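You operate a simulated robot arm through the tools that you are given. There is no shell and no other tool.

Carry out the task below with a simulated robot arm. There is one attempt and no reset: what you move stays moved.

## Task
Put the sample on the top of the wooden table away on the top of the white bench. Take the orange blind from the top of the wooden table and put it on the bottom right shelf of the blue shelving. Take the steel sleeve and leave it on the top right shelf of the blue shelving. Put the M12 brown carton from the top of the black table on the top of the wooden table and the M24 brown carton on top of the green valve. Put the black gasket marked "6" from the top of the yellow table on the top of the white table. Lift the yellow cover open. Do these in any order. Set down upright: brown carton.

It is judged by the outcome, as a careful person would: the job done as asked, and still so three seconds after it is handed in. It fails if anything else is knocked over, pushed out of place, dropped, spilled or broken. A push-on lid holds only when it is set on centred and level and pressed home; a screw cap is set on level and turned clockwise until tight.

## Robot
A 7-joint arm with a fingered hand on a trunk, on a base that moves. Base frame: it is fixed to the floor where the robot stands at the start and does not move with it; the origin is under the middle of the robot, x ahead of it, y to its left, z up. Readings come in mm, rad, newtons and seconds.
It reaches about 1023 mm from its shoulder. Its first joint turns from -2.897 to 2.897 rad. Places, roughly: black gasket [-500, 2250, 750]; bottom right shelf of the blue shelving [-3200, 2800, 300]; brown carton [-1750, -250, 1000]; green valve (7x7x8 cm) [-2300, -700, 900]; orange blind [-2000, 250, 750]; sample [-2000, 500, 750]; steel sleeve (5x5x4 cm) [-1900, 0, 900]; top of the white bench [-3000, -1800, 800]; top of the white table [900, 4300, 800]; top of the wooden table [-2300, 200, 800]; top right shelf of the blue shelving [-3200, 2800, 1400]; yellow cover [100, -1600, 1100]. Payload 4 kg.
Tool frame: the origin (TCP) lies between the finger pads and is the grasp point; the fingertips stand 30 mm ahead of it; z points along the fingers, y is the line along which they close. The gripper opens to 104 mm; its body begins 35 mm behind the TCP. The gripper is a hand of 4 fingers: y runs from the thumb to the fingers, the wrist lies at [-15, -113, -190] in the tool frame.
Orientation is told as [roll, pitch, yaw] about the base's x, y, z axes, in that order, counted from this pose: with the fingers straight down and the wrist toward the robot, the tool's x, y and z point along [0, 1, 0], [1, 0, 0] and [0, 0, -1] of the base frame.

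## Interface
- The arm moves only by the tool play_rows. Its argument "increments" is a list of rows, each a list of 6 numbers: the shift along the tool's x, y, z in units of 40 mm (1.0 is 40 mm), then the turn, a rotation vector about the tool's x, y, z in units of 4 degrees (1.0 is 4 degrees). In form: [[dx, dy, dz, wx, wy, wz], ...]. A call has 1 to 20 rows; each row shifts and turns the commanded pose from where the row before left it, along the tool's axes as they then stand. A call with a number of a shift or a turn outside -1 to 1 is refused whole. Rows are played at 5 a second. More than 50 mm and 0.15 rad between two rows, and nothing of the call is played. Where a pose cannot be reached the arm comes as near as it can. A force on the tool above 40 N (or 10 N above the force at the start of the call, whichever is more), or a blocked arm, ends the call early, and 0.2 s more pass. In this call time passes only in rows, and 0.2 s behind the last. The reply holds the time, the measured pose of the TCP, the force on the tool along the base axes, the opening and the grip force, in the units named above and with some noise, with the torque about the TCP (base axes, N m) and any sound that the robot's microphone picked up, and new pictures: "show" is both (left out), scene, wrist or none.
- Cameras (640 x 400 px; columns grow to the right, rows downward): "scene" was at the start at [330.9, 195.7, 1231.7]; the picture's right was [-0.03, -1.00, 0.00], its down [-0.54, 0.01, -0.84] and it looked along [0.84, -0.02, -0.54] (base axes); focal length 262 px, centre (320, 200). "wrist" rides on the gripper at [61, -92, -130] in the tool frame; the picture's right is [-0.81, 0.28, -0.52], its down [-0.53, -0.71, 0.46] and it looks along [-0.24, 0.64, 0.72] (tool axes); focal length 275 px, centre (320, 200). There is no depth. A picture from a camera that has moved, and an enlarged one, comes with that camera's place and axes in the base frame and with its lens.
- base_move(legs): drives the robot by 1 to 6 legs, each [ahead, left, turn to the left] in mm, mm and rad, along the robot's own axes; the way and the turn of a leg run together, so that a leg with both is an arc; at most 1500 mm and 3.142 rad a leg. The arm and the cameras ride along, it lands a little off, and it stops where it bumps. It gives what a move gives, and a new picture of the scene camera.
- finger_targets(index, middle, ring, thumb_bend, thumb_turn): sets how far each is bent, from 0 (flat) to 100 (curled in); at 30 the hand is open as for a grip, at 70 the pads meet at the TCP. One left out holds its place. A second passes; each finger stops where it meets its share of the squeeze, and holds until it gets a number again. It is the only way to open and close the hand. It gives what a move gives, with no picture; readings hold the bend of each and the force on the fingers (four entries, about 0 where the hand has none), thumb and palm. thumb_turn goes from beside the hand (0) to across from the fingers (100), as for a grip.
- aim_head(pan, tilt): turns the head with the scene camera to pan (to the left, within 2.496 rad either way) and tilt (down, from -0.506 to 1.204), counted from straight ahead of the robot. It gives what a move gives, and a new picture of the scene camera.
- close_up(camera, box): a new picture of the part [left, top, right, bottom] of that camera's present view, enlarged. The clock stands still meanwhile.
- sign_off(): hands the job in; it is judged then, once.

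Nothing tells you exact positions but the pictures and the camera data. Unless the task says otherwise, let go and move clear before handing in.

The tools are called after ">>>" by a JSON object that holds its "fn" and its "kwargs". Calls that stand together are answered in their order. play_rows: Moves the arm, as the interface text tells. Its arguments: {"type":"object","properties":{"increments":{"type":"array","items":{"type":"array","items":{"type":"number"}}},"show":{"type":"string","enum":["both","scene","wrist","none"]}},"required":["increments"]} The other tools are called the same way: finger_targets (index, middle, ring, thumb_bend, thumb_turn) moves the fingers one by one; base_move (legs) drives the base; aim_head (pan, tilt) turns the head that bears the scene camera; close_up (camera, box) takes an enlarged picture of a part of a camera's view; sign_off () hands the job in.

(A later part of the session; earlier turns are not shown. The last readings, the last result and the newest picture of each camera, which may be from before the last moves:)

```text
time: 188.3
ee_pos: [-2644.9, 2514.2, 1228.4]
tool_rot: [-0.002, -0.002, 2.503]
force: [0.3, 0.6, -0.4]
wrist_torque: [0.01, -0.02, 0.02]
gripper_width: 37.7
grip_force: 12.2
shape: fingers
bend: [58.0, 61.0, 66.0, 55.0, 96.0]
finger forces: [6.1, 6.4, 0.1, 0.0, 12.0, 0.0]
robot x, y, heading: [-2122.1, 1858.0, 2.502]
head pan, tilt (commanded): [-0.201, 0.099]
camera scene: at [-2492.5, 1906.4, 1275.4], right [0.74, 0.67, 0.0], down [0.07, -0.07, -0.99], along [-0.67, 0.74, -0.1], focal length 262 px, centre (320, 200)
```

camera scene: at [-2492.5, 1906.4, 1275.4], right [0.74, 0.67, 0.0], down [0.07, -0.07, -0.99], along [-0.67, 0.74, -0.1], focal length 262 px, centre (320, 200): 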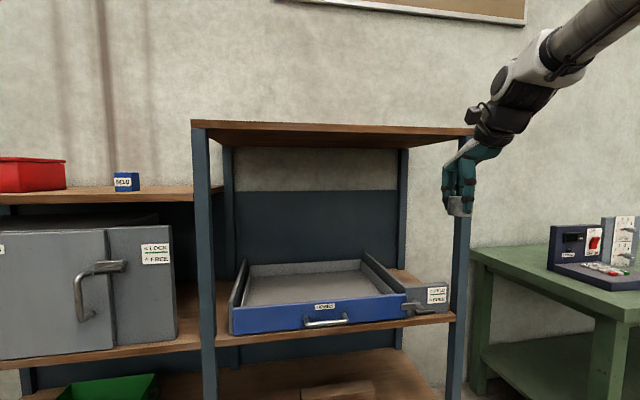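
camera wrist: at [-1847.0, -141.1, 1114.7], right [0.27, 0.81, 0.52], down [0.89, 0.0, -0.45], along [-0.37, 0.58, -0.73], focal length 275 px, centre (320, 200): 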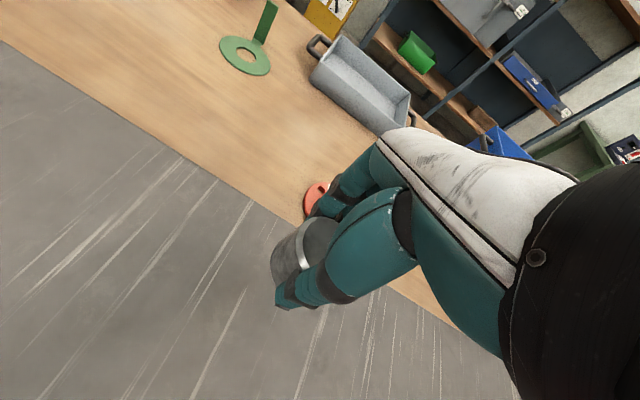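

The shelf front is about 1150 mm ahead and its top board is near z 1428. I raise the sleeve to z 1500 close to the robot and then drive up to the shelf.

>>> {"fn": "play_rows", "kwargs": {"increments": [[0, -0.67, -0.85, 0, 0, 0], [0, -0.67, -0.85, 0, 0, 0], [0, -0.67, -0.85, 0, 0, 0], [0, -0.67, -0.85, 0, 0, 0], [0, -0.67, -0.85, 0, 0, 0], [0, -0.67, -0.85, 0, 0, 0], [0, -0.67, -0.85, 0, 0, 0], [0, -0.67, -0.85, 0, 0, 0]], "show": "none"}}

>>> {"fn": "base_move", "kwargs": {"legs": [[450, 0, 0]]}}

>>> {"fn": "aim_head", "kwargs": {"pan": -0.4, "tilt": -0.2}}

>>> {"fn": "close_up", "kwargs": {"camera": "wrist", "box": [0, 0, 640, 400]}}

```text
time: 190.1
ee_pos: [-2471.1, 2387.5, 1500.3]
tool_rot: [-0.002, 0.002, 2.501]
force: [-0.8, 1.1, -1.3]
wrist_torque: [-0.01, 0.0, 0.01]
gripper_width: 37.1
grip_force: 12.1
shape: fingers
bend: [59.0, 61.0, 66.0, 55.0, 96.0]
finger forces: [6.2, 6.5, 0.1, 0.0, 12.0, 0.0]
robot x, y, heading: [-2122.3, 1860.6, 2.502]
head pan, tilt (commanded): [-0.201, 0.099]
```

```text
time: 192.8
ee_pos: [-2836.3, 2659.3, 1500.6]
tool_rot: [-0.002, 0.0, 2.501]
force: [-0.1, -0.4, -0.3]
wrist_torque: [-0.01, 0.02, 0.01]
gripper_width: 37.2
grip_force: 12.5
shape: fingers
bend: [59.0, 61.0, 66.0, 55.0, 96.0]
finger forces: [6.2, 6.5, 0.1, 0.0, 11.9, 0.0]
robot x, y, heading: [-2487.4, 2129.7, 2.505]
head pan, tilt (commanded): [-0.201, 0.099]
camera scene: at [-2857.6, 2178.3, 1275.4], right [0.74, 0.67, 0.0], down [0.07, -0.07, -0.99], along [-0.66, 0.74, -0.1], focal length 262 px, centre (320, 200)
```

scene: 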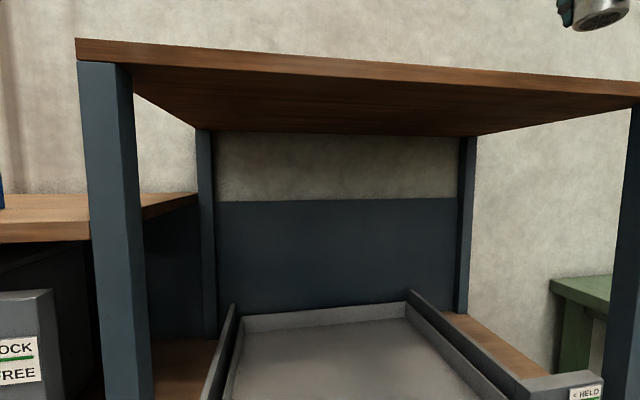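

```text
time: 193.6
ee_pos: [-2836.2, 2660.0, 1501.8]
tool_rot: [-0.004, 0.0, 2.502]
force: [0.1, -0.2, -1.0]
wrist_torque: [-0.02, -0.01, -0.01]
gripper_width: 37.3
grip_force: 12.2
shape: fingers
bend: [59.0, 61.0, 66.0, 55.0, 96.0]
finger forces: [6.3, 6.5, 0.0, 0.0, 11.9, 0.1]
robot x, y, heading: [-2485.2, 2127.8, 2.503]
head pan, tilt (commanded): [-0.4, -0.201]
camera scene: at [-2838.4, 2181.5, 1301.9], right [0.86, 0.51, 0.0], down [-0.1, 0.17, -0.98], along [-0.5, 0.84, 0.2], focal length 262 px, centre (320, 200)
```

scene: 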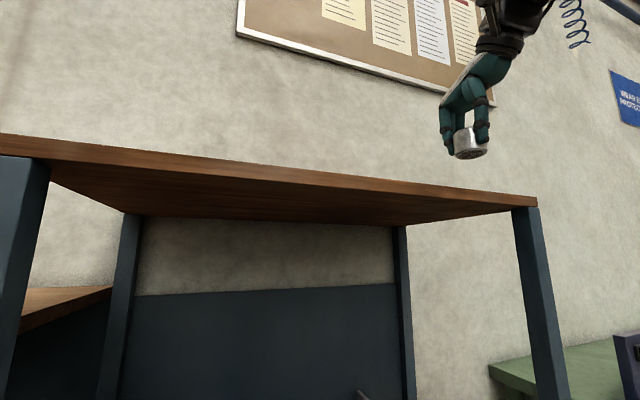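

```text
1.00 times, centred on (320, 200) of wrist (not enlarged: the box is as wide or as high as the picture)
camera zoom: at [-2799.6, 2556.8, 1632.4], right [0.26, 0.81, 0.52], down [0.89, 0.0, -0.45], along [-0.37, 0.58, -0.72], focal length 275 px, centre (320, 200)
```

zoom: 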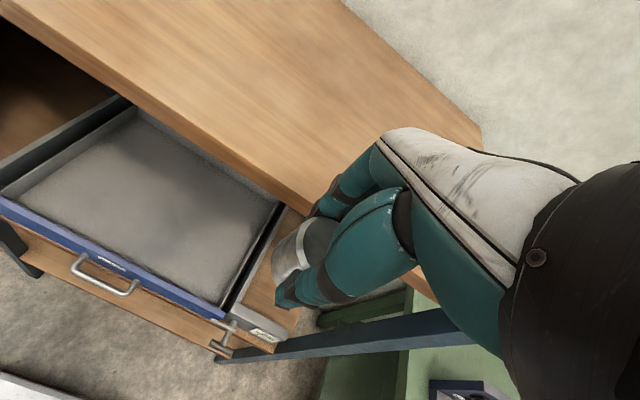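

The wooden top board of the right bay is visible from the wrist camera, front edge about 667 mm ahead of the robot centre. I move the sleeve over the board.

>>> {"fn": "play_rows", "kwargs": {"increments": [[0.48, 0.94, 0, 0, 0, 0], [0.48, 0.94, 0, 0, 0, 0], [0.48, 0.94, 0, 0, 0, 0], [0.48, 0.94, 0, 0, 0, 0], [0.48, 0.94, 0, 0, 0, 0]], "show": "both"}}

```text
time: 194.8
ee_pos: [-3043.7, 2695.0, 1501.3]
tool_rot: [-0.002, -0.002, 2.5]
force: [1.0, -0.4, 0.1]
wrist_torque: [0.06, 0.05, -0.02]
gripper_width: 37.4
grip_force: 12.4
shape: fingers
bend: [59.0, 61.0, 66.0, 55.0, 96.0]
finger forces: [6.1, 6.4, 0.0, 0.0, 11.9, 0.0]
robot x, y, heading: [-2486.1, 2128.0, 2.499]
head pan, tilt (commanded): [-0.4, -0.201]
camera scene: at [-2837.8, 2181.3, 1302.1], right [0.86, 0.51, 0.0], down [-0.1, 0.17, -0.98], along [-0.5, 0.84, 0.2], focal length 262 px, centre (320, 200)
camera wrist: at [-3006.9, 2592.0, 1632.6], right [0.26, 0.81, 0.52], down [0.89, 0.0, -0.46], along [-0.37, 0.58, -0.72], focal length 275 px, centre (320, 200)
```

scene: 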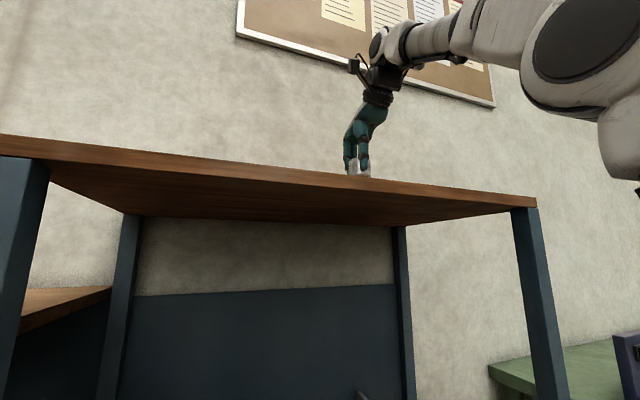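
wrist: 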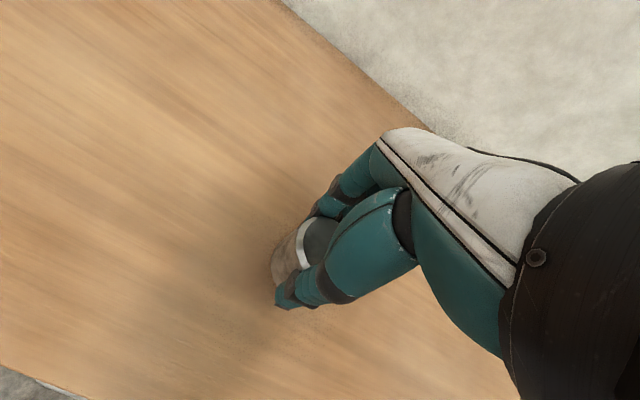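

>>> {"fn": "play_rows", "kwargs": {"increments": [[0, 0, 0.3, 0, 0, 0], [0, 0, 0.2, 0, 0, 0], [0, 0, 0.15, 0, 0, 0]], "show": "none"}}

>>> {"fn": "play_rows", "kwargs": {"increments": [[0, 0, 0.12, 0, 0, 0], [0, 0, 0.12, 0, 0, 0]], "show": "none"}}

>>> {"fn": "close_up", "kwargs": {"camera": "wrist", "box": [200, 180, 420, 340]}}

```text
time: 195.6
ee_pos: [-3044.2, 2695.5, 1474.0]
tool_rot: [-0.003, 0.0, 2.503]
force: [0.7, -0.5, -0.9]
wrist_torque: [0.03, 0.01, 0.02]
gripper_width: 37.5
grip_force: 12.4
shape: fingers
bend: [59.0, 61.0, 66.0, 55.0, 96.0]
finger forces: [6.2, 6.4, 0.0, 0.0, 11.8, 0.1]
robot x, y, heading: [-2486.4, 2129.1, 2.5]
head pan, tilt (commanded): [-0.4, -0.201]
```

```text
time: 196.2
ee_pos: [-3043.8, 2694.1, 1467.1]
tool_rot: [0.0, -0.004, 2.502]
force: [-3.5, 2.1, 25.4]
wrist_torque: [0.2, 0.19, -0.02]
gripper_width: 36.9
grip_force: 16.2
shape: fingers
bend: [59.0, 61.0, 66.0, 57.0, 96.0]
finger forces: [8.3, 10.1, 0.0, 0.0, 13.5, 0.0]
robot x, y, heading: [-2484.2, 2126.4, 2.501]
head pan, tilt (commanded): [-0.4, -0.201]
```

```text
2.50 times, centred on (310, 260) of wrist
camera zoom: at [-3006.9, 2591.0, 1598.0], right [0.27, 0.81, 0.52], down [0.89, 0.0, -0.46], along [-0.37, 0.58, -0.72], focal length 688 px, centre (345, 50)
```

zoom: 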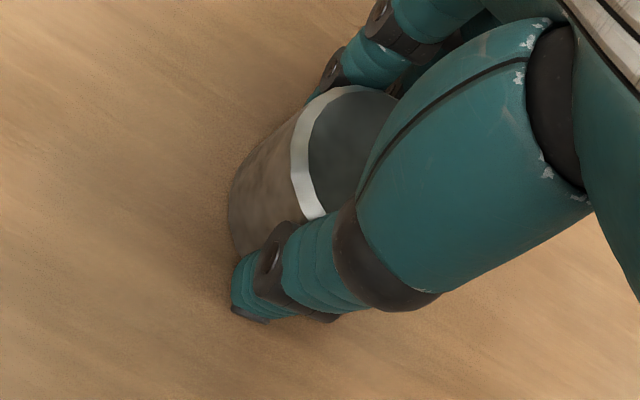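

Contact with the board is felt (25 N). I ease up a few millimetres and release.

>>> {"fn": "play_rows", "kwargs": {"increments": [[0, 0, -0.12, 0, 0, 0]], "show": "none"}}

>>> {"fn": "finger_targets", "kwargs": {"index": 52, "middle": 54, "ring": 54, "thumb_bend": 49}}

>>> {"fn": "finger_targets", "kwargs": {"index": 30, "middle": 30, "ring": 30, "thumb_bend": 30}}

>>> {"fn": "play_rows", "kwargs": {"increments": [[0, 0, -0.4, 0, 0, 0], [0, 0, -0.5, 0, 0, 0], [0, -0.6, -0.5, 0, 0, 0], [0, -0.9, -0.2, 0, 0, 0], [0, -1, 0, 0, 0, 0], [0, -1, 0, 0, 0, 0]], "show": "wrist"}}

```text
time: 196.6
ee_pos: [-3044.6, 2695.1, 1469.1]
tool_rot: [-0.001, 0.004, 2.501]
force: [-0.3, 0.6, 5.2]
wrist_torque: [0.11, 0.16, 0.02]
gripper_width: 36.7
grip_force: 13.7
shape: fingers
bend: [59.0, 61.0, 66.0, 57.0, 96.0]
finger forces: [7.3, 7.5, 0.0, 0.0, 12.1, 0.1]
robot x, y, heading: [-2485.5, 2129.8, 2.501]
head pan, tilt (commanded): [-0.4, -0.201]
```

```text
time: 197.6
ee_pos: [-3044.8, 2695.8, 1469.7]
tool_rot: [0.0, -0.001, 2.5]
force: [-0.4, -0.1, 0.2]
wrist_torque: [0.0, 0.01, 0.06]
gripper_width: 50.5
grip_force: 0.0
shape: fingers
bend: [52.0, 54.0, 54.0, 49.0, 97.0]
finger forces: [0.0, 0.0, 0.1, 0.1, 0.0, 0.0]
robot x, y, heading: [-2485.3, 2129.5, 2.504]
head pan, tilt (commanded): [-0.4, -0.201]
```

```text
time: 198.6
ee_pos: [-3043.3, 2696.2, 1469.4]
tool_rot: [-0.002, 0.0, 2.501]
force: [-1.1, -0.4, -0.3]
wrist_torque: [-0.03, 0.01, -0.01]
gripper_width: 102.7
grip_force: 0.1
shape: fingers
bend: [30.0, 30.0, 30.0, 30.0, 97.0]
finger forces: [0.1, 0.0, 0.1, 0.0, 0.1, 0.0]
robot x, y, heading: [-2486.4, 2129.0, 2.502]
head pan, tilt (commanded): [-0.4, -0.201]
```

```text
time: 200.0
ee_pos: [-2931.8, 2611.9, 1533.4]
tool_rot: [-0.002, 0.003, 2.499]
force: [-0.6, 1.4, -1.0]
wrist_torque: [-0.07, -0.06, 0.02]
gripper_width: 103.1
grip_force: 0.1
shape: fingers
bend: [30.0, 30.0, 30.0, 30.0, 97.0]
finger forces: [0.1, 0.0, 0.1, 0.0, 0.0, 0.0]
robot x, y, heading: [-2485.6, 2128.1, 2.502]
head pan, tilt (commanded): [-0.4, -0.201]
camera wrist: at [-2896.1, 2508.8, 1664.9], right [0.26, 0.81, 0.52], down [0.89, 0.0, -0.45], along [-0.37, 0.58, -0.73], focal length 275 px, centre (320, 200)
```

wrist: 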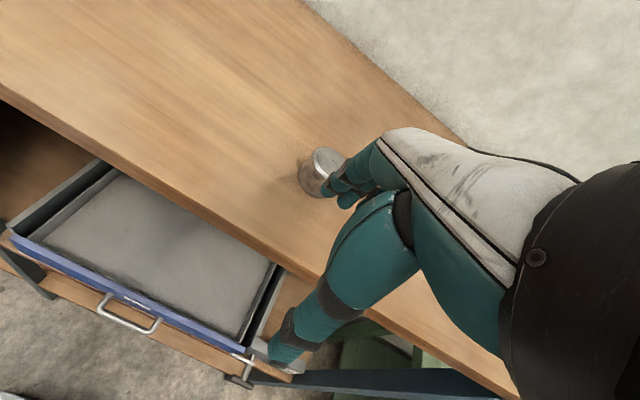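

The sleeve stands on the top right shelf. I back away, turn around to face the wooden table's far side, and strafe along it.

>>> {"fn": "base_move", "kwargs": {"legs": [[-470, 0, 0], [0, 0, -3.14], [0, -900, 0]]}}

>>> {"fn": "aim_head", "kwargs": {"pan": -0.3, "tilt": 0.45}}

>>> {"fn": "aim_head", "kwargs": {"pan": -1.0, "tilt": 0.45}}

```text
time: 214.5
ee_pos: [-2148.8, 633.0, 1534.3]
tool_rot: [0.0, 0.0, -0.593]
force: [0.6, 1.2, 0.0]
wrist_torque: [0.0, 0.02, 0.02]
gripper_width: 103.1
grip_force: 0.1
shape: fingers
bend: [30.0, 30.0, 30.0, 30.0, 97.0]
finger forces: [0.0, 0.1, 0.0, 0.0, 0.0, 0.0]
robot x, y, heading: [-2615.1, 1092.7, -0.59]
head pan, tilt (commanded): [-0.4, -0.201]
camera scene: at [-2259.3, 1053.7, 1301.9], right [-0.84, -0.55, 0.0], down [0.11, -0.17, -0.98], along [0.54, -0.82, 0.2], focal length 262 px, centre (320, 200)
```

scene: 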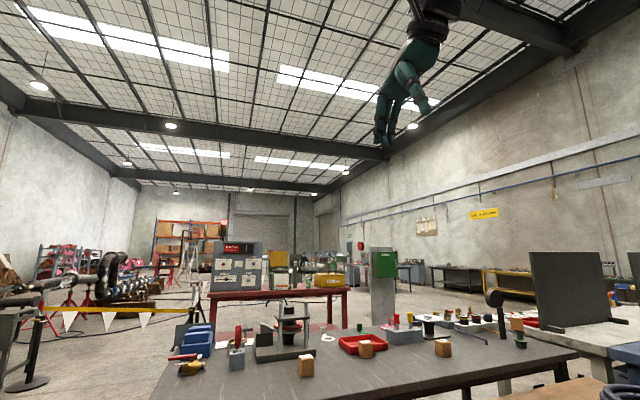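

```text
time: 215.5
ee_pos: [-2148.0, 632.0, 1534.4]
tool_rot: [-0.003, 0.003, -0.594]
force: [-0.1, 0.1, -0.1]
wrist_torque: [0.0, -0.02, -0.03]
gripper_width: 103.1
grip_force: 0.1
shape: fingers
bend: [30.0, 30.0, 30.0, 30.0, 97.0]
finger forces: [0.0, 0.0, 0.1, 0.0, 0.1, 0.1]
robot x, y, heading: [-2619.7, 1097.2, -0.595]
head pan, tilt (commanded): [-0.3, 0.45]
camera scene: at [-2247.2, 1051.8, 1242.9], right [-0.78, -0.63, 0.0], down [-0.27, 0.34, -0.9], along [0.57, -0.7, -0.43], focal length 262 px, centre (320, 200)
```

scene: 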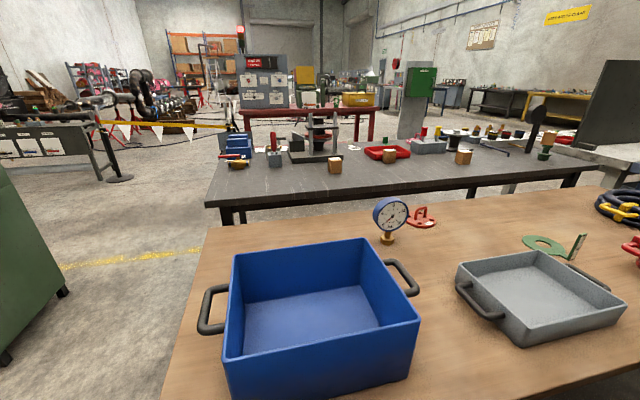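

```text
time: 216.6
ee_pos: [-2149.5, 633.2, 1533.5]
tool_rot: [-0.001, 0.0, -0.595]
force: [0.5, -0.1, 0.1]
wrist_torque: [0.0, 0.0, 0.03]
gripper_width: 102.6
grip_force: 0.0
shape: fingers
bend: [30.0, 30.0, 30.0, 30.0, 97.0]
finger forces: [0.1, 0.0, 0.0, 0.0, 0.1, 0.1]
robot x, y, heading: [-2618.5, 1090.0, -0.591]
head pan, tilt (commanded): [-1.0, 0.45]
camera scene: at [-2306.7, 1031.4, 1242.8], right [-1.0, 0.02, 0.0], down [0.01, 0.44, -0.9], along [-0.02, -0.9, -0.44], focal length 262 px, centre (320, 200)
```

scene: 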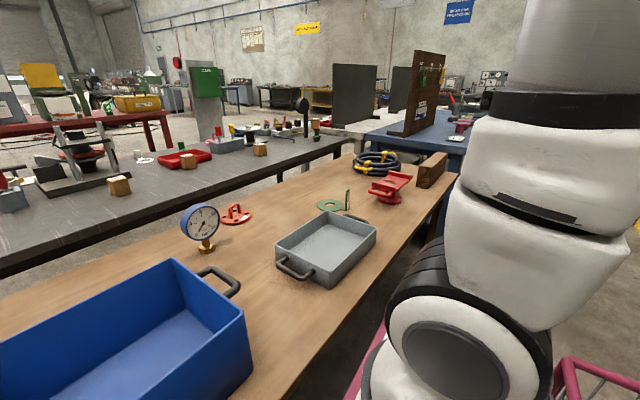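

From the far side I can see the orange blind, the pressure gauge, the blue bin and the grey tray on the wooden table. I look with the wrist camera to find the sample and the blind.

>>> {"fn": "close_up", "kwargs": {"camera": "wrist", "box": [0, 0, 640, 400]}}

>>> {"fn": "close_up", "kwargs": {"camera": "scene", "box": [160, 150, 400, 300]}}

```text
1.00 times, centred on (320, 200) of wrist (not enlarged: the box is as wide or as high as the picture)
camera zoom: at [-2190.5, 735.9, 1665.5], right [-0.22, -0.83, 0.52], down [-0.89, -0.04, -0.45], along [0.4, -0.56, -0.72], focal length 275 px, centre (320, 200)
```

zoom: 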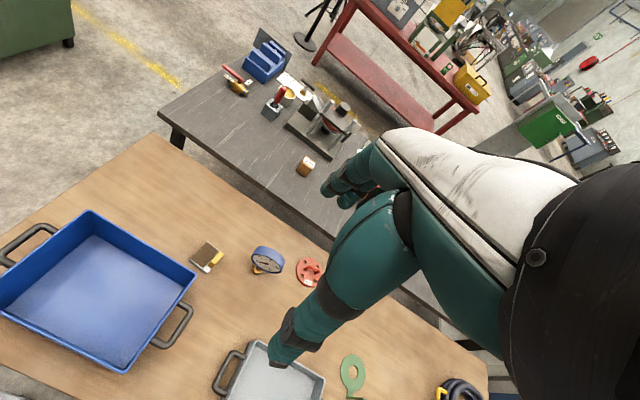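

```text
2.67 times, centred on (280, 225) of scene
camera zoom: at [-2306.7, 1031.4, 1242.8], right [-1.0, 0.02, 0.0], down [0.01, 0.44, -0.9], along [-0.02, -0.9, -0.44], focal length 697 px, centre (427, 133)
```

zoom: 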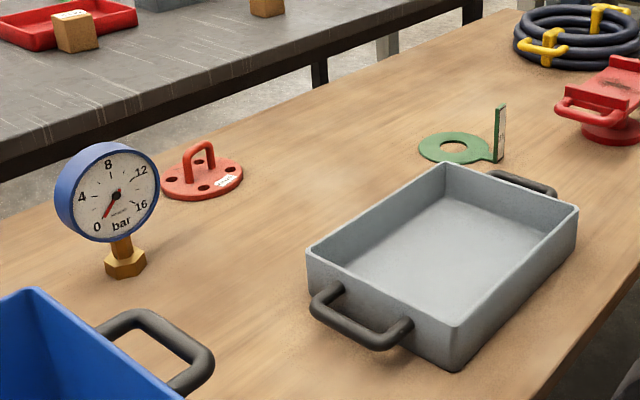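

>>> {"fn": "close_up", "kwargs": {"camera": "wrist", "box": [160, 220, 360, 330]}}

```text
3.20 times, centred on (260, 275) of wrist
camera zoom: at [-2190.5, 735.9, 1665.5], right [-0.22, -0.83, 0.52], down [-0.89, -0.04, -0.45], along [0.4, -0.56, -0.72], focal length 881 px, centre (512, -40)
```

zoom: 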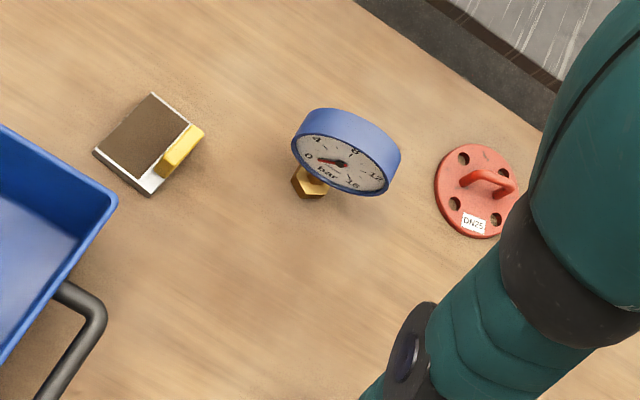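

The sample is the small brown-topped metal plate with a yellow tab at about (-1932, 541); the orange blind DN25 with a U-handle is at about (-2010, 178). I align the robot with the blind first.

>>> {"fn": "base_move", "kwargs": {"legs": [[0, 0, -0.045], [0, -170, 0]]}}

>>> {"fn": "play_rows", "kwargs": {"increments": [[0, 0.3, 0.9, 0, 0, 0], [0, 0.3, 0.9, 0, 0, 0], [0, 0.3, 0.9, 0, 0, 0], [0, 0.3, 0.9, 0, 0, 0], [0, 0.3, 0.9, 0, 0, -1], [0, 0.3, 0.9, 0, 0, -1], [0, 0.3, 0.9, 0, 0, -1], [0, 0.3, 0.9, 0, 0, -1], [0, 0.3, 0.9, 0, 0, -1], [0, 0.3, 0.9, 0, 0, -1]], "show": "both"}}

```text
time: 218.4
ee_pos: [-2271.7, 476.5, 1534.3]
tool_rot: [0.0, 0.001, -0.637]
force: [0.7, -0.2, 0.4]
wrist_torque: [-0.02, 0.01, 0.02]
gripper_width: 102.7
grip_force: 0.0
shape: fingers
bend: [30.0, 30.0, 30.0, 30.0, 97.0]
finger forces: [0.0, 0.1, 0.0, 0.1, 0.0, 0.1]
robot x, y, heading: [-2719.3, 958.2, -0.639]
head pan, tilt (commanded): [-1.0, 0.45]
camera scene: at [-2410.6, 881.3, 1242.8], right [-1.0, 0.07, 0.0], down [0.03, 0.43, -0.9], along [-0.06, -0.9, -0.44], focal length 262 px, centre (320, 200)
```

scene: 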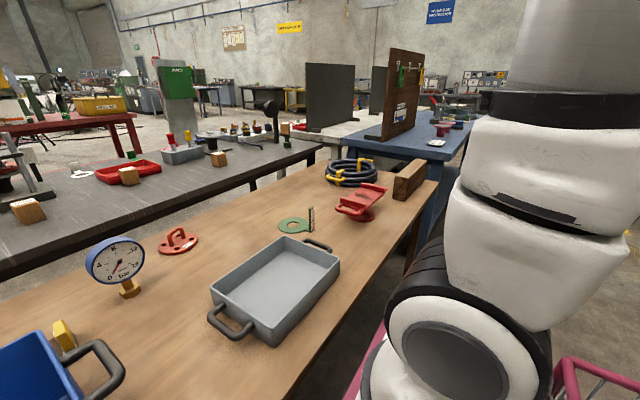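

```text
time: 220.6
ee_pos: [-2167.6, 413.6, 1173.0]
tool_rot: [-0.001, 0.0, -0.22]
force: [0.9, 1.5, -0.1]
wrist_torque: [0.0, 0.0, 0.0]
gripper_width: 102.8
grip_force: 0.0
shape: fingers
bend: [30.0, 30.0, 30.0, 30.0, 97.0]
finger forces: [0.0, 0.0, 0.0, 0.1, 0.0, 0.0]
robot x, y, heading: [-2718.0, 960.0, -0.634]
head pan, tilt (commanded): [-1.0, 0.45]
camera scene: at [-2410.8, 881.4, 1242.9], right [-1.0, 0.07, 0.0], down [0.03, 0.43, -0.9], along [-0.06, -0.9, -0.44], focal length 262 px, centre (320, 200)
camera wrist: at [-2244.6, 495.0, 1304.9], right [0.09, -0.85, 0.52], down [-0.81, -0.37, -0.45], along [0.58, -0.38, -0.72], focal length 275 px, centre (320, 200)
```

scene: 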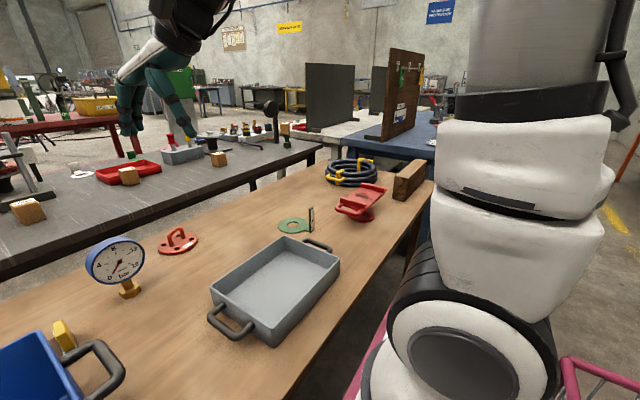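
wrist: 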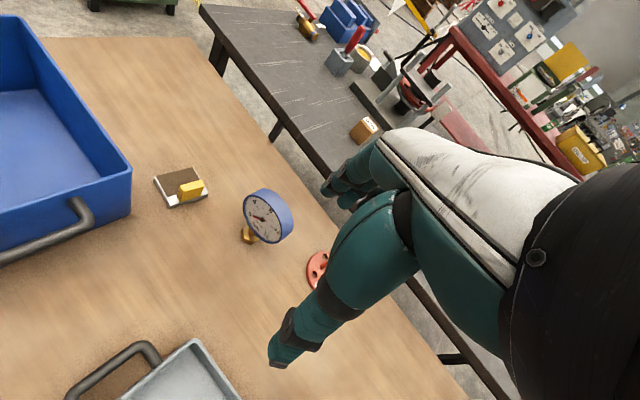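

>>> {"fn": "close_up", "kwargs": {"camera": "scene", "box": [130, 205, 230, 275]}}

>>> {"fn": "close_up", "kwargs": {"camera": "wrist", "box": [280, 230, 360, 310]}}

```text
5.71 times, centred on (180, 240) of scene
camera zoom: at [-2410.8, 881.4, 1242.9], right [-1.0, 0.07, 0.0], down [0.03, 0.43, -0.9], along [-0.06, -0.9, -0.44], focal length 1494 px, centre (1120, -29)
```

zoom: 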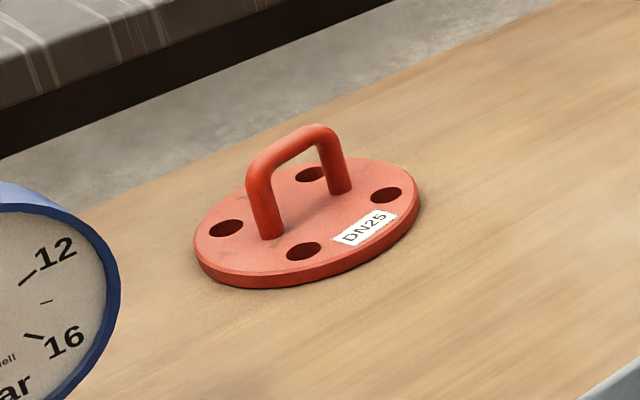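

```text
5.00 times, centred on (320, 270) of wrist
camera zoom: at [-2244.6, 495.0, 1304.9], right [0.09, -0.85, 0.52], down [-0.81, -0.37, -0.45], along [0.58, -0.38, -0.72], focal length 1376 px, centre (320, -150)
```

zoom: 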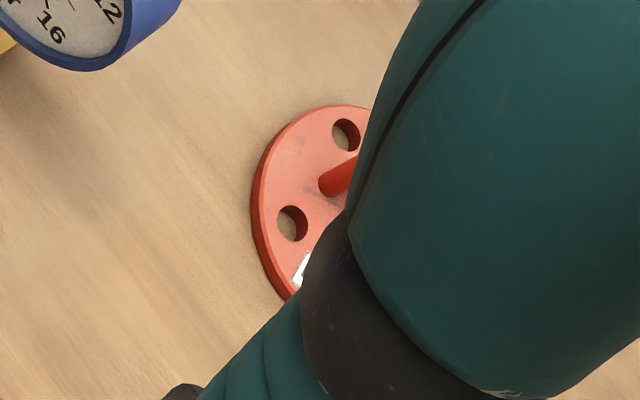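

>>> {"fn": "play_rows", "kwargs": {"increments": [[-0.64, 0.65, 0.6, 0, 0, 0], [-0.64, 0.65, 0.6, 0, 0, 0], [-0.64, 0.65, 0.6, 0, 0, 0], [-0.64, 0.65, 0.6, 0, 0, 0], [-0.64, 0.65, 0.6, 0, 0, 0], [-0.64, 0.65, 0.6, 0, 0, 0], [-0.64, 0.65, 0.6, 0, 0, 0], [-0.64, 0.65, 0.6, 0, 0, 0]], "show": "both"}}

>>> {"fn": "close_up", "kwargs": {"camera": "wrist", "box": [180, 230, 340, 360]}}

```text
time: 222.4
ee_pos: [-2009.2, 168.6, 983.6]
tool_rot: [-0.002, -0.001, -0.219]
force: [0.1, -0.6, 0.9]
wrist_torque: [-0.03, -0.01, -0.03]
gripper_width: 103.0
grip_force: 0.0
shape: fingers
bend: [30.0, 30.0, 30.0, 30.0, 97.0]
finger forces: [0.1, 0.1, 0.0, 0.0, 0.0, 0.0]
robot x, y, heading: [-2715.9, 954.7, -0.638]
head pan, tilt (commanded): [-1.0, 0.45]
camera scene: at [-2410.8, 881.6, 1242.9], right [-1.0, 0.07, 0.0], down [0.03, 0.43, -0.9], along [-0.06, -0.9, -0.44], focal length 262 px, centre (320, 200)
camera wrist: at [-2086.3, 249.2, 1114.7], right [0.09, -0.85, 0.52], down [-0.81, -0.37, -0.46], along [0.58, -0.38, -0.72], focal length 275 px, centre (320, 200)
```

scene: 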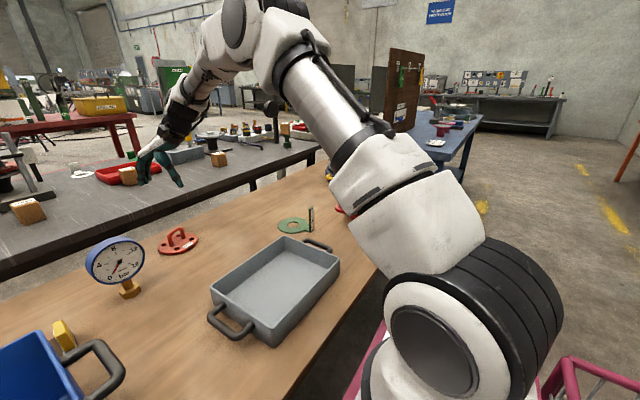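
wrist: 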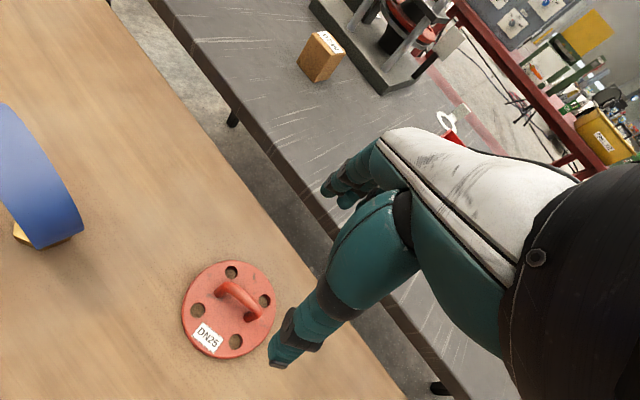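

```text
3.08 times, centred on (260, 295) of wrist
camera zoom: at [-2086.3, 249.2, 1114.7], right [0.09, -0.85, 0.52], down [-0.81, -0.37, -0.46], along [0.58, -0.38, -0.72], focal length 847 px, centre (505, -92)
```

zoom: 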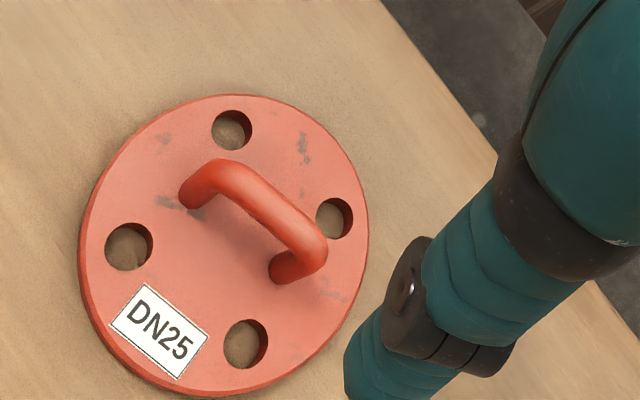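

The handle bar is at (-2006, 169, 803), about 10° off my hand's closing line. I rotate slightly and descend onto it.

>>> {"fn": "play_rows", "kwargs": {"increments": [[0.03, 0.06, 0.8, 0, 0, 0.8], [0, 0, 0.8, 0, 0, 0.8], [0, 0, 0.8, 0, 0, 0.8], [0, 0, 0.8, 0, 0, 0], [0, 0, 0.7, 0, 0, 0], [0, 0, 0.55, 0, 0, 0]], "show": "wrist"}}

>>> {"fn": "close_up", "kwargs": {"camera": "wrist", "box": [180, 180, 400, 380]}}

```text
time: 223.8
ee_pos: [-2006.5, 169.4, 804.6]
tool_rot: [-0.003, 0.0, -0.389]
force: [0.8, 0.2, 0.2]
wrist_torque: [-0.01, -0.01, -0.04]
gripper_width: 102.8
grip_force: 0.1
shape: fingers
bend: [30.0, 30.0, 30.0, 30.0, 97.0]
finger forces: [0.1, 0.0, 0.0, 0.1, 0.0, 0.0]
robot x, y, heading: [-2718.3, 956.0, -0.635]
head pan, tilt (commanded): [-1.0, 0.45]
camera wrist: at [-2069.6, 261.7, 936.3], right [-0.05, -0.85, 0.52], down [-0.86, -0.22, -0.45], along [0.5, -0.47, -0.72], focal length 275 px, centre (320, 200)
```

wrist: 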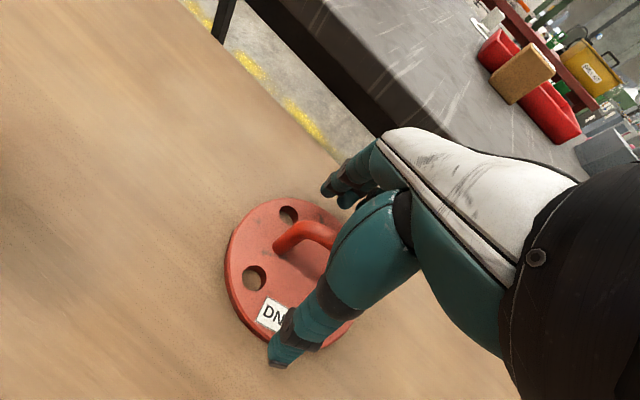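

```text
2.00 times, centred on (290, 280) of wrist
camera zoom: at [-2069.6, 261.7, 936.3], right [-0.05, -0.85, 0.52], down [-0.86, -0.22, -0.45], along [0.5, -0.47, -0.72], focal length 551 px, centre (380, 40)
```

zoom: 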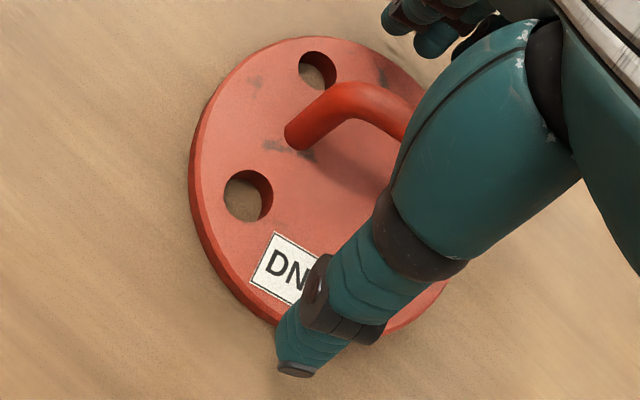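

>>> {"fn": "finger_targets", "kwargs": {"index": 80, "middle": 80, "ring": 80, "thumb_bend": 72}}

>>> {"fn": "close_up", "kwargs": {"camera": "wrist", "box": [180, 180, 400, 380]}}

```text
time: 224.8
ee_pos: [-2007.7, 168.5, 804.1]
tool_rot: [-0.002, 0.003, -0.387]
force: [0.5, -0.3, -8.1]
wrist_torque: [-0.02, -0.09, -0.02]
gripper_width: 0.0
grip_force: 3.5
shape: fingers
bend: [79.0, 79.0, 80.0, 68.0, 97.0]
finger forces: [0.1, 3.8, 1.1, 0.0, 2.6, 0.0]
robot x, y, heading: [-2718.2, 957.3, -0.638]
head pan, tilt (commanded): [-1.0, 0.45]
```

```text
2.00 times, centred on (290, 280) of wrist
camera zoom: at [-2069.7, 261.5, 935.5], right [-0.05, -0.85, 0.52], down [-0.86, -0.22, -0.45], along [0.5, -0.47, -0.73], focal length 551 px, centre (380, 40)
```

zoom: 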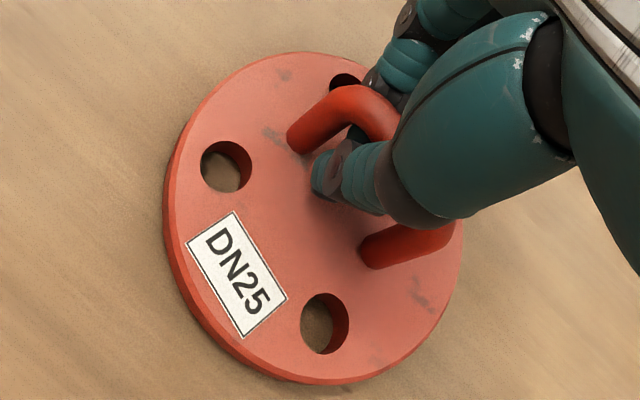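

>>> {"fn": "finger_targets", "kwargs": {"index": 90, "middle": 90, "ring": 90, "thumb_bend": 78}}

>>> {"fn": "play_rows", "kwargs": {"increments": [[0, 0, -0.3, 0, 0, 0], [0, 0, -0.5, 0, 0, 0], [0, 0, -0.5, 0, 0, 0]], "show": "both"}}

>>> {"fn": "close_up", "kwargs": {"camera": "wrist", "box": [180, 180, 400, 380]}}

```text
time: 225.8
ee_pos: [-2006.7, 168.3, 804.6]
tool_rot: [-0.002, 0.001, -0.388]
force: [0.1, 0.6, -8.0]
wrist_torque: [-0.02, -0.11, -0.01]
gripper_width: 2.7
grip_force: 8.1
shape: fingers
bend: [82.0, 80.0, 90.0, 71.0, 96.0]
finger forces: [0.0, 8.7, 0.1, 0.1, 6.3, 0.0]
robot x, y, heading: [-2715.5, 956.8, -0.635]
head pan, tilt (commanded): [-1.0, 0.45]
```

```text
time: 226.6
ee_pos: [-2007.3, 169.3, 856.1]
tool_rot: [0.0, 0.001, -0.388]
force: [0.1, 0.1, -7.8]
wrist_torque: [-0.05, -0.1, -0.01]
gripper_width: 3.4
grip_force: 7.0
shape: fingers
bend: [82.0, 80.0, 90.0, 71.0, 96.0]
finger forces: [0.1, 8.8, 0.0, 0.0, 6.4, 0.0]
robot x, y, heading: [-2715.8, 956.5, -0.636]
head pan, tilt (commanded): [-1.0, 0.45]
camera scene: at [-2410.3, 880.8, 1242.7], right [-1.0, 0.07, 0.0], down [0.03, 0.43, -0.9], along [-0.06, -0.9, -0.44], focal length 262 px, centre (320, 200)
camera wrist: at [-2069.3, 261.9, 987.4], right [-0.05, -0.85, 0.52], down [-0.86, -0.22, -0.45], along [0.5, -0.47, -0.72], focal length 275 px, centre (320, 200)
```

scene: 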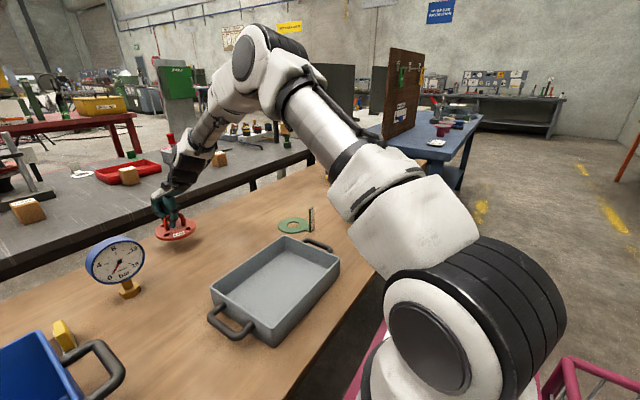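
wrist: 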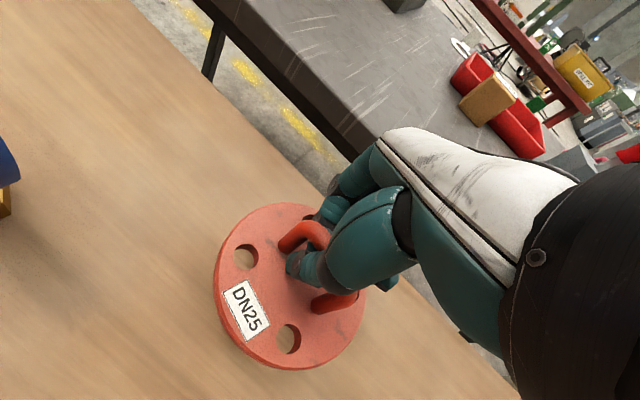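

```text
2.00 times, centred on (290, 280) of wrist
camera zoom: at [-2069.3, 261.9, 987.4], right [-0.05, -0.85, 0.52], down [-0.86, -0.22, -0.45], along [0.5, -0.47, -0.72], focal length 551 px, centre (380, 40)
```

zoom: 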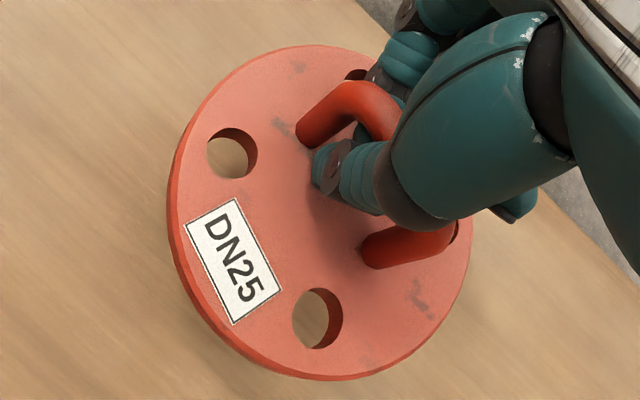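

The blind hangs securely from the handle. I raise and retract it, then back off, turn to face the shelving and line up with the left part of the right bay's bottom shelf.

>>> {"fn": "play_rows", "kwargs": {"increments": [[0, 0, -0.9, 0, 0, 0], [0, 0, -1, 0, 0, 0], [0, 0, -1, 0, 0, 0], [0.24, -0.95, -0.4, 0, 0, 0], [0.24, -0.95, -0.4, 0, 0, 0], [0.24, -0.95, -0.4, 0, 0, 0], [0.24, -0.95, -0.4, 0, 0, 0], [0.24, -0.95, -0.4, 0, 0, 0], [0.24, -0.95, -0.4, 0, 0, 0], [0.24, -0.95, -0.4, 0, 0, 0]], "show": "none"}}

>>> {"fn": "base_move", "kwargs": {"legs": [[-300, 0, 0], [0, 0, 3.14], [0, -750, 0]]}}

>>> {"fn": "aim_head", "kwargs": {"pan": -0.2, "tilt": 0.6}}

```text
time: 228.8
ee_pos: [-2228.3, 334.5, 1083.0]
tool_rot: [0.001, 0.003, -0.387]
force: [0.2, 0.5, -8.2]
wrist_torque: [0.06, -0.16, -0.01]
gripper_width: 5.2
grip_force: 6.4
shape: fingers
bend: [84.0, 81.0, 90.0, 71.0, 96.0]
finger forces: [0.1, 7.5, 0.1, 0.1, 5.6, 0.0]
robot x, y, heading: [-2716.5, 957.9, -0.638]
head pan, tilt (commanded): [-1.0, 0.45]
```

```text
time: 242.0
ee_pos: [-3026.4, 2364.2, 1083.2]
tool_rot: [-0.002, 0.0, 2.781]
force: [-0.5, -0.1, -8.0]
wrist_torque: [0.01, 0.08, 0.01]
gripper_width: 5.5
grip_force: 4.5
shape: fingers
bend: [84.0, 81.0, 90.0, 71.0, 97.0]
finger forces: [0.0, 6.4, 0.1, 0.0, 3.8, 0.0]
robot x, y, heading: [-2520.5, 1753.2, 2.529]
head pan, tilt (commanded): [-1.0, 0.45]
camera scene: at [-2829.5, 1817.0, 1242.8], right [1.0, -0.04, 0.0], down [-0.02, -0.44, -0.9], along [0.04, 0.9, -0.44], focal length 262 px, centre (320, 200)
```

scene: 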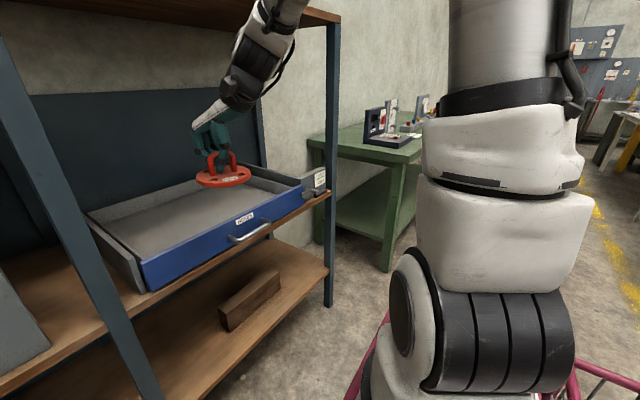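

```text
time: 243.1
ee_pos: [-3028.7, 2364.0, 1083.7]
tool_rot: [-0.003, -0.001, 2.781]
force: [-0.8, 0.7, -8.7]
wrist_torque: [0.02, 0.1, 0.07]
gripper_width: 5.6
grip_force: 5.2
shape: fingers
bend: [84.0, 81.0, 90.0, 71.0, 97.0]
finger forces: [0.0, 6.3, 0.0, 0.0, 3.8, 0.1]
robot x, y, heading: [-2523.2, 1748.9, 2.531]
head pan, tilt (commanded): [-0.201, 0.6]
camera scene: at [-2894.0, 1789.4, 1229.2], right [0.73, 0.69, 0.0], down [0.39, -0.41, -0.82], along [-0.57, 0.6, -0.57], focal length 262 px, centre (320, 200)
```

scene: 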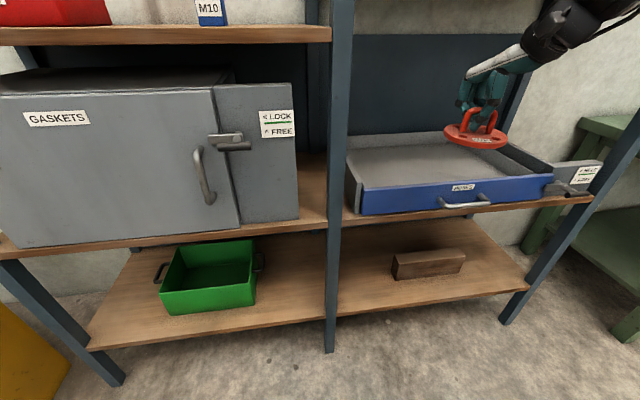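

The bottom shelf's surface is near z 292 and the board above it near z 740. I back off a little, tighten the grip, and lower the blind in front of the shelving.

>>> {"fn": "base_move", "kwargs": {"legs": [[-260, 0, 0], [0, 0, -0.033]]}}

>>> {"fn": "finger_targets", "kwargs": {"middle": 92, "thumb_bend": 82}}

>>> {"fn": "play_rows", "kwargs": {"increments": [[0, 0, 0.9, 0, 0, 0], [0, 0, 0.9, 0, 0, 0], [0, 0, 0.9, 0, 0, 0], [0, 0, 0.9, 0, 0, 0], [0, 0, 0.9, 0, 0, 0], [0, 0, 0.9, 0, 0, 0], [0, 0, 0.9, 0, 0, 0], [0, 0, 0.9, 0, 0, 0], [0, 0, 0.9, 0, 0, 0], [0, 0, 0.9, 0, 0, 0], [0, 0, 0.9, 0, 0, 0], [0, 0, 0.9, 0, 0, 0], [0, 0, 0.9, 0, 0, 0], [0, 0, 0.9, 0, 0, 0], [0, 0, 0.9, 0, 0, 0], [0, 0, 0.9, 0, 0, 0], [0, 0, 0.9, 0, 0, 0], [0, 0, 0.9, 0, 0, 0], [0, 0, 0.9, 0, 0, 0]], "show": "both"}}

```text
time: 245.3
ee_pos: [-2795.1, 2232.3, 1083.0]
tool_rot: [-0.004, 0.0, 2.746]
force: [0.3, 0.5, -8.3]
wrist_torque: [0.02, 0.09, -0.03]
gripper_width: 5.7
grip_force: 5.7
shape: fingers
bend: [84.0, 81.0, 90.0, 71.0, 97.0]
finger forces: [0.1, 6.5, 0.0, 0.0, 4.6, 0.0]
robot x, y, heading: [-2312.5, 1602.6, 2.491]
head pan, tilt (commanded): [-0.201, 0.6]
camera scene: at [-2681.0, 1653.4, 1229.2], right [0.75, 0.66, 0.0], down [0.37, -0.42, -0.82], along [-0.55, 0.62, -0.57], focal length 262 px, centre (320, 200)
```

scene: 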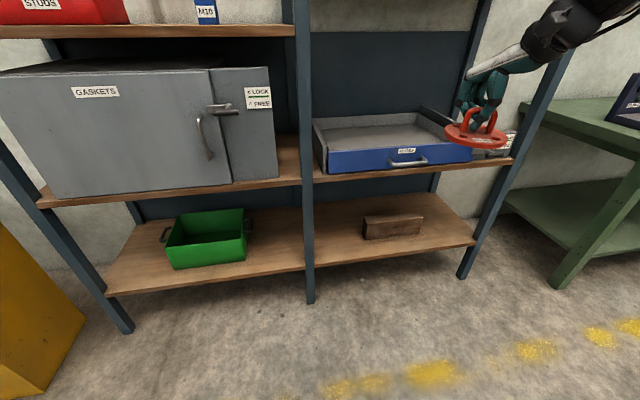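

```text
time: 246.3
ee_pos: [-2794.1, 2232.4, 1084.3]
tool_rot: [-0.002, -0.001, 2.746]
force: [0.5, 0.1, -8.1]
wrist_torque: [0.0, 0.12, 0.0]
gripper_width: 5.6
grip_force: 6.9
shape: fingers
bend: [84.0, 82.0, 90.0, 72.0, 97.0]
finger forces: [0.0, 8.8, 0.1, 0.0, 4.6, 0.0]
robot x, y, heading: [-2314.1, 1602.2, 2.493]
head pan, tilt (commanded): [-0.201, 0.6]
```

```text
time: 250.3
ee_pos: [-2793.1, 2232.0, 398.8]
tool_rot: [-0.002, 0.001, 2.745]
force: [0.6, 0.1, -8.2]
wrist_torque: [0.0, 0.1, -0.03]
gripper_width: 5.8
grip_force: 6.7
shape: fingers
bend: [84.0, 83.0, 90.0, 72.0, 97.0]
finger forces: [0.0, 8.0, 0.0, 0.0, 5.1, 0.1]
robot x, y, heading: [-2311.9, 1601.7, 2.496]
head pan, tilt (commanded): [-0.201, 0.6]
camera scene: at [-2681.0, 1653.4, 1229.2], right [0.75, 0.66, 0.0], down [0.37, -0.42, -0.82], along [-0.55, 0.62, -0.57], focal length 262 px, centre (320, 200)
camera wrist: at [-2733.1, 2141.1, 530.7], right [0.06, 0.85, 0.52], down [0.86, 0.22, -0.45], along [-0.5, 0.47, -0.72], focal length 275 px, centre (320, 200)
```

scene: 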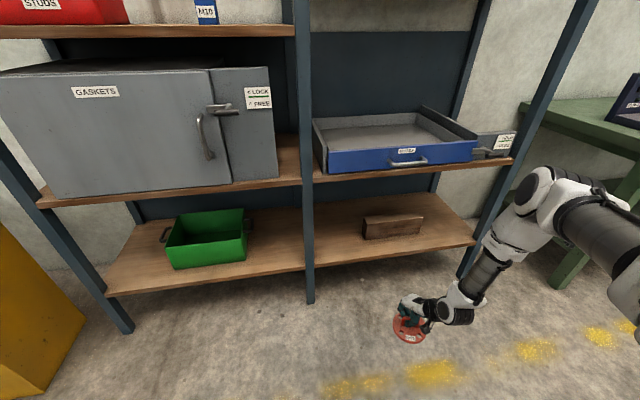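
wrist: 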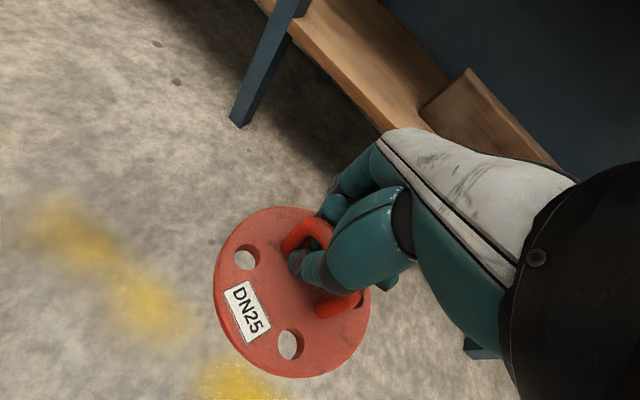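

>>> {"fn": "base_move", "kwargs": {"legs": [[300, 0, 0]]}}

>>> {"fn": "close_up", "kwargs": {"camera": "wrist", "box": [0, 0, 640, 400]}}

```text
time: 252.4
ee_pos: [-3033.8, 2414.4, 399.2]
tool_rot: [-0.002, 0.002, 2.744]
force: [0.1, 0.2, -8.6]
wrist_torque: [0.0, 0.11, 0.01]
gripper_width: 5.5
grip_force: 7.3
shape: fingers
bend: [84.0, 83.0, 90.0, 72.0, 97.0]
finger forces: [0.1, 8.2, 0.0, 0.0, 5.2, 0.0]
robot x, y, heading: [-2553.1, 1789.7, 2.494]
head pan, tilt (commanded): [-0.201, 0.6]
camera scene: at [-2922.0, 1836.0, 1229.2], right [0.75, 0.66, 0.0], down [0.37, -0.42, -0.82], along [-0.55, 0.62, -0.57], focal length 262 px, centre (320, 200)
```

scene: 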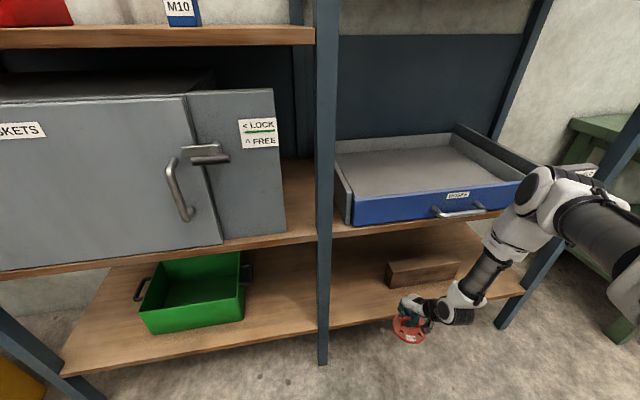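

```text
1.00 times, centred on (320, 200) of wrist (not enlarged: the box is as wide or as high as the picture)
camera zoom: at [-2973.4, 2323.8, 531.1], right [0.06, 0.85, 0.52], down [0.86, 0.22, -0.45], along [-0.5, 0.47, -0.72], focal length 275 px, centre (320, 200)
```

zoom: 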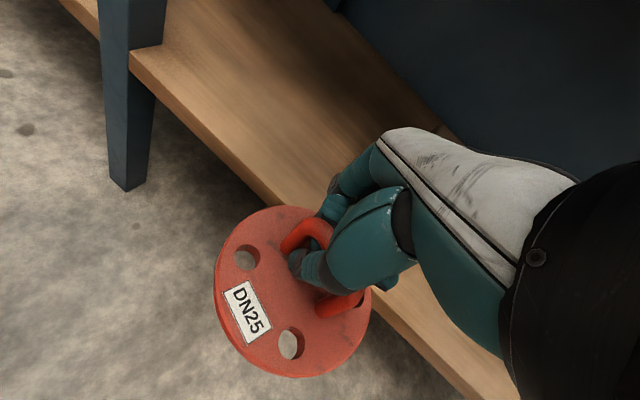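

>>> {"fn": "base_move", "kwargs": {"legs": [[180, 0, 0]]}}

>>> {"fn": "close_up", "kwargs": {"camera": "wrist", "box": [0, 0, 640, 400]}}

```text
time: 253.6
ee_pos: [-3092.0, 2458.2, 392.2]
tool_rot: [0.019, 0.035, 2.739]
force: [-0.8, -0.1, -8.4]
wrist_torque: [0.01, 0.15, -0.04]
gripper_width: 5.5
grip_force: 6.8
shape: fingers
bend: [84.0, 83.0, 90.0, 72.0, 96.0]
finger forces: [0.0, 8.4, 0.1, 0.0, 5.6, 0.1]
robot x, y, heading: [-2634.9, 1845.8, 2.491]
head pan, tilt (commanded): [-0.201, 0.6]
stopped in leg 1: the robot was blocked; the commanded pose is now the measured one
camera scene: at [-3000.9, 1893.8, 1230.0], right [0.75, 0.66, 0.0], down [0.37, -0.42, -0.83], along [-0.55, 0.62, -0.56], focal length 262 px, centre (320, 200)
```

scene: 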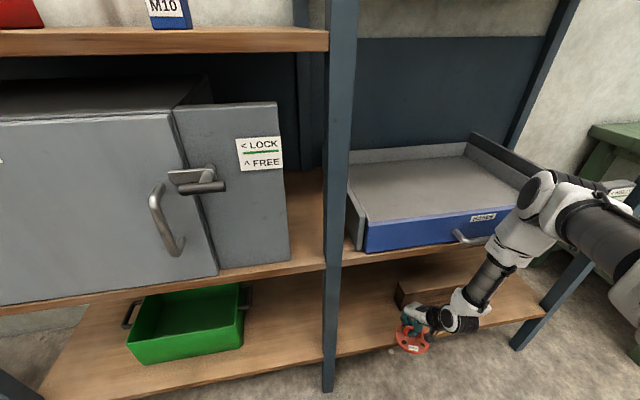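

```text
1.00 times, centred on (320, 200) of wrist (not enlarged: the box is as wide or as high as the picture)
camera zoom: at [-3035.7, 2370.3, 527.2], right [0.05, 0.87, 0.49], down [0.88, 0.2, -0.44], along [-0.48, 0.45, -0.75], focal length 275 px, centre (320, 200)
```

zoom: 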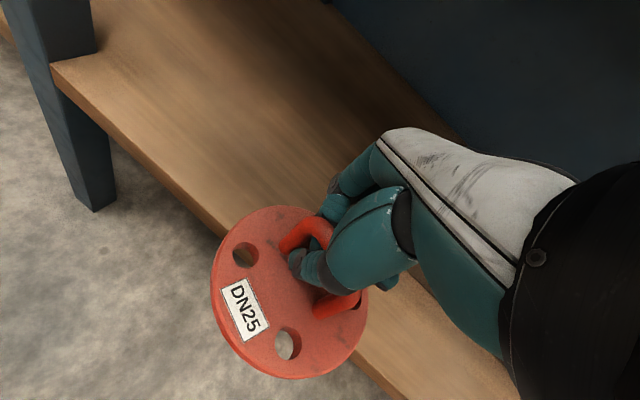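

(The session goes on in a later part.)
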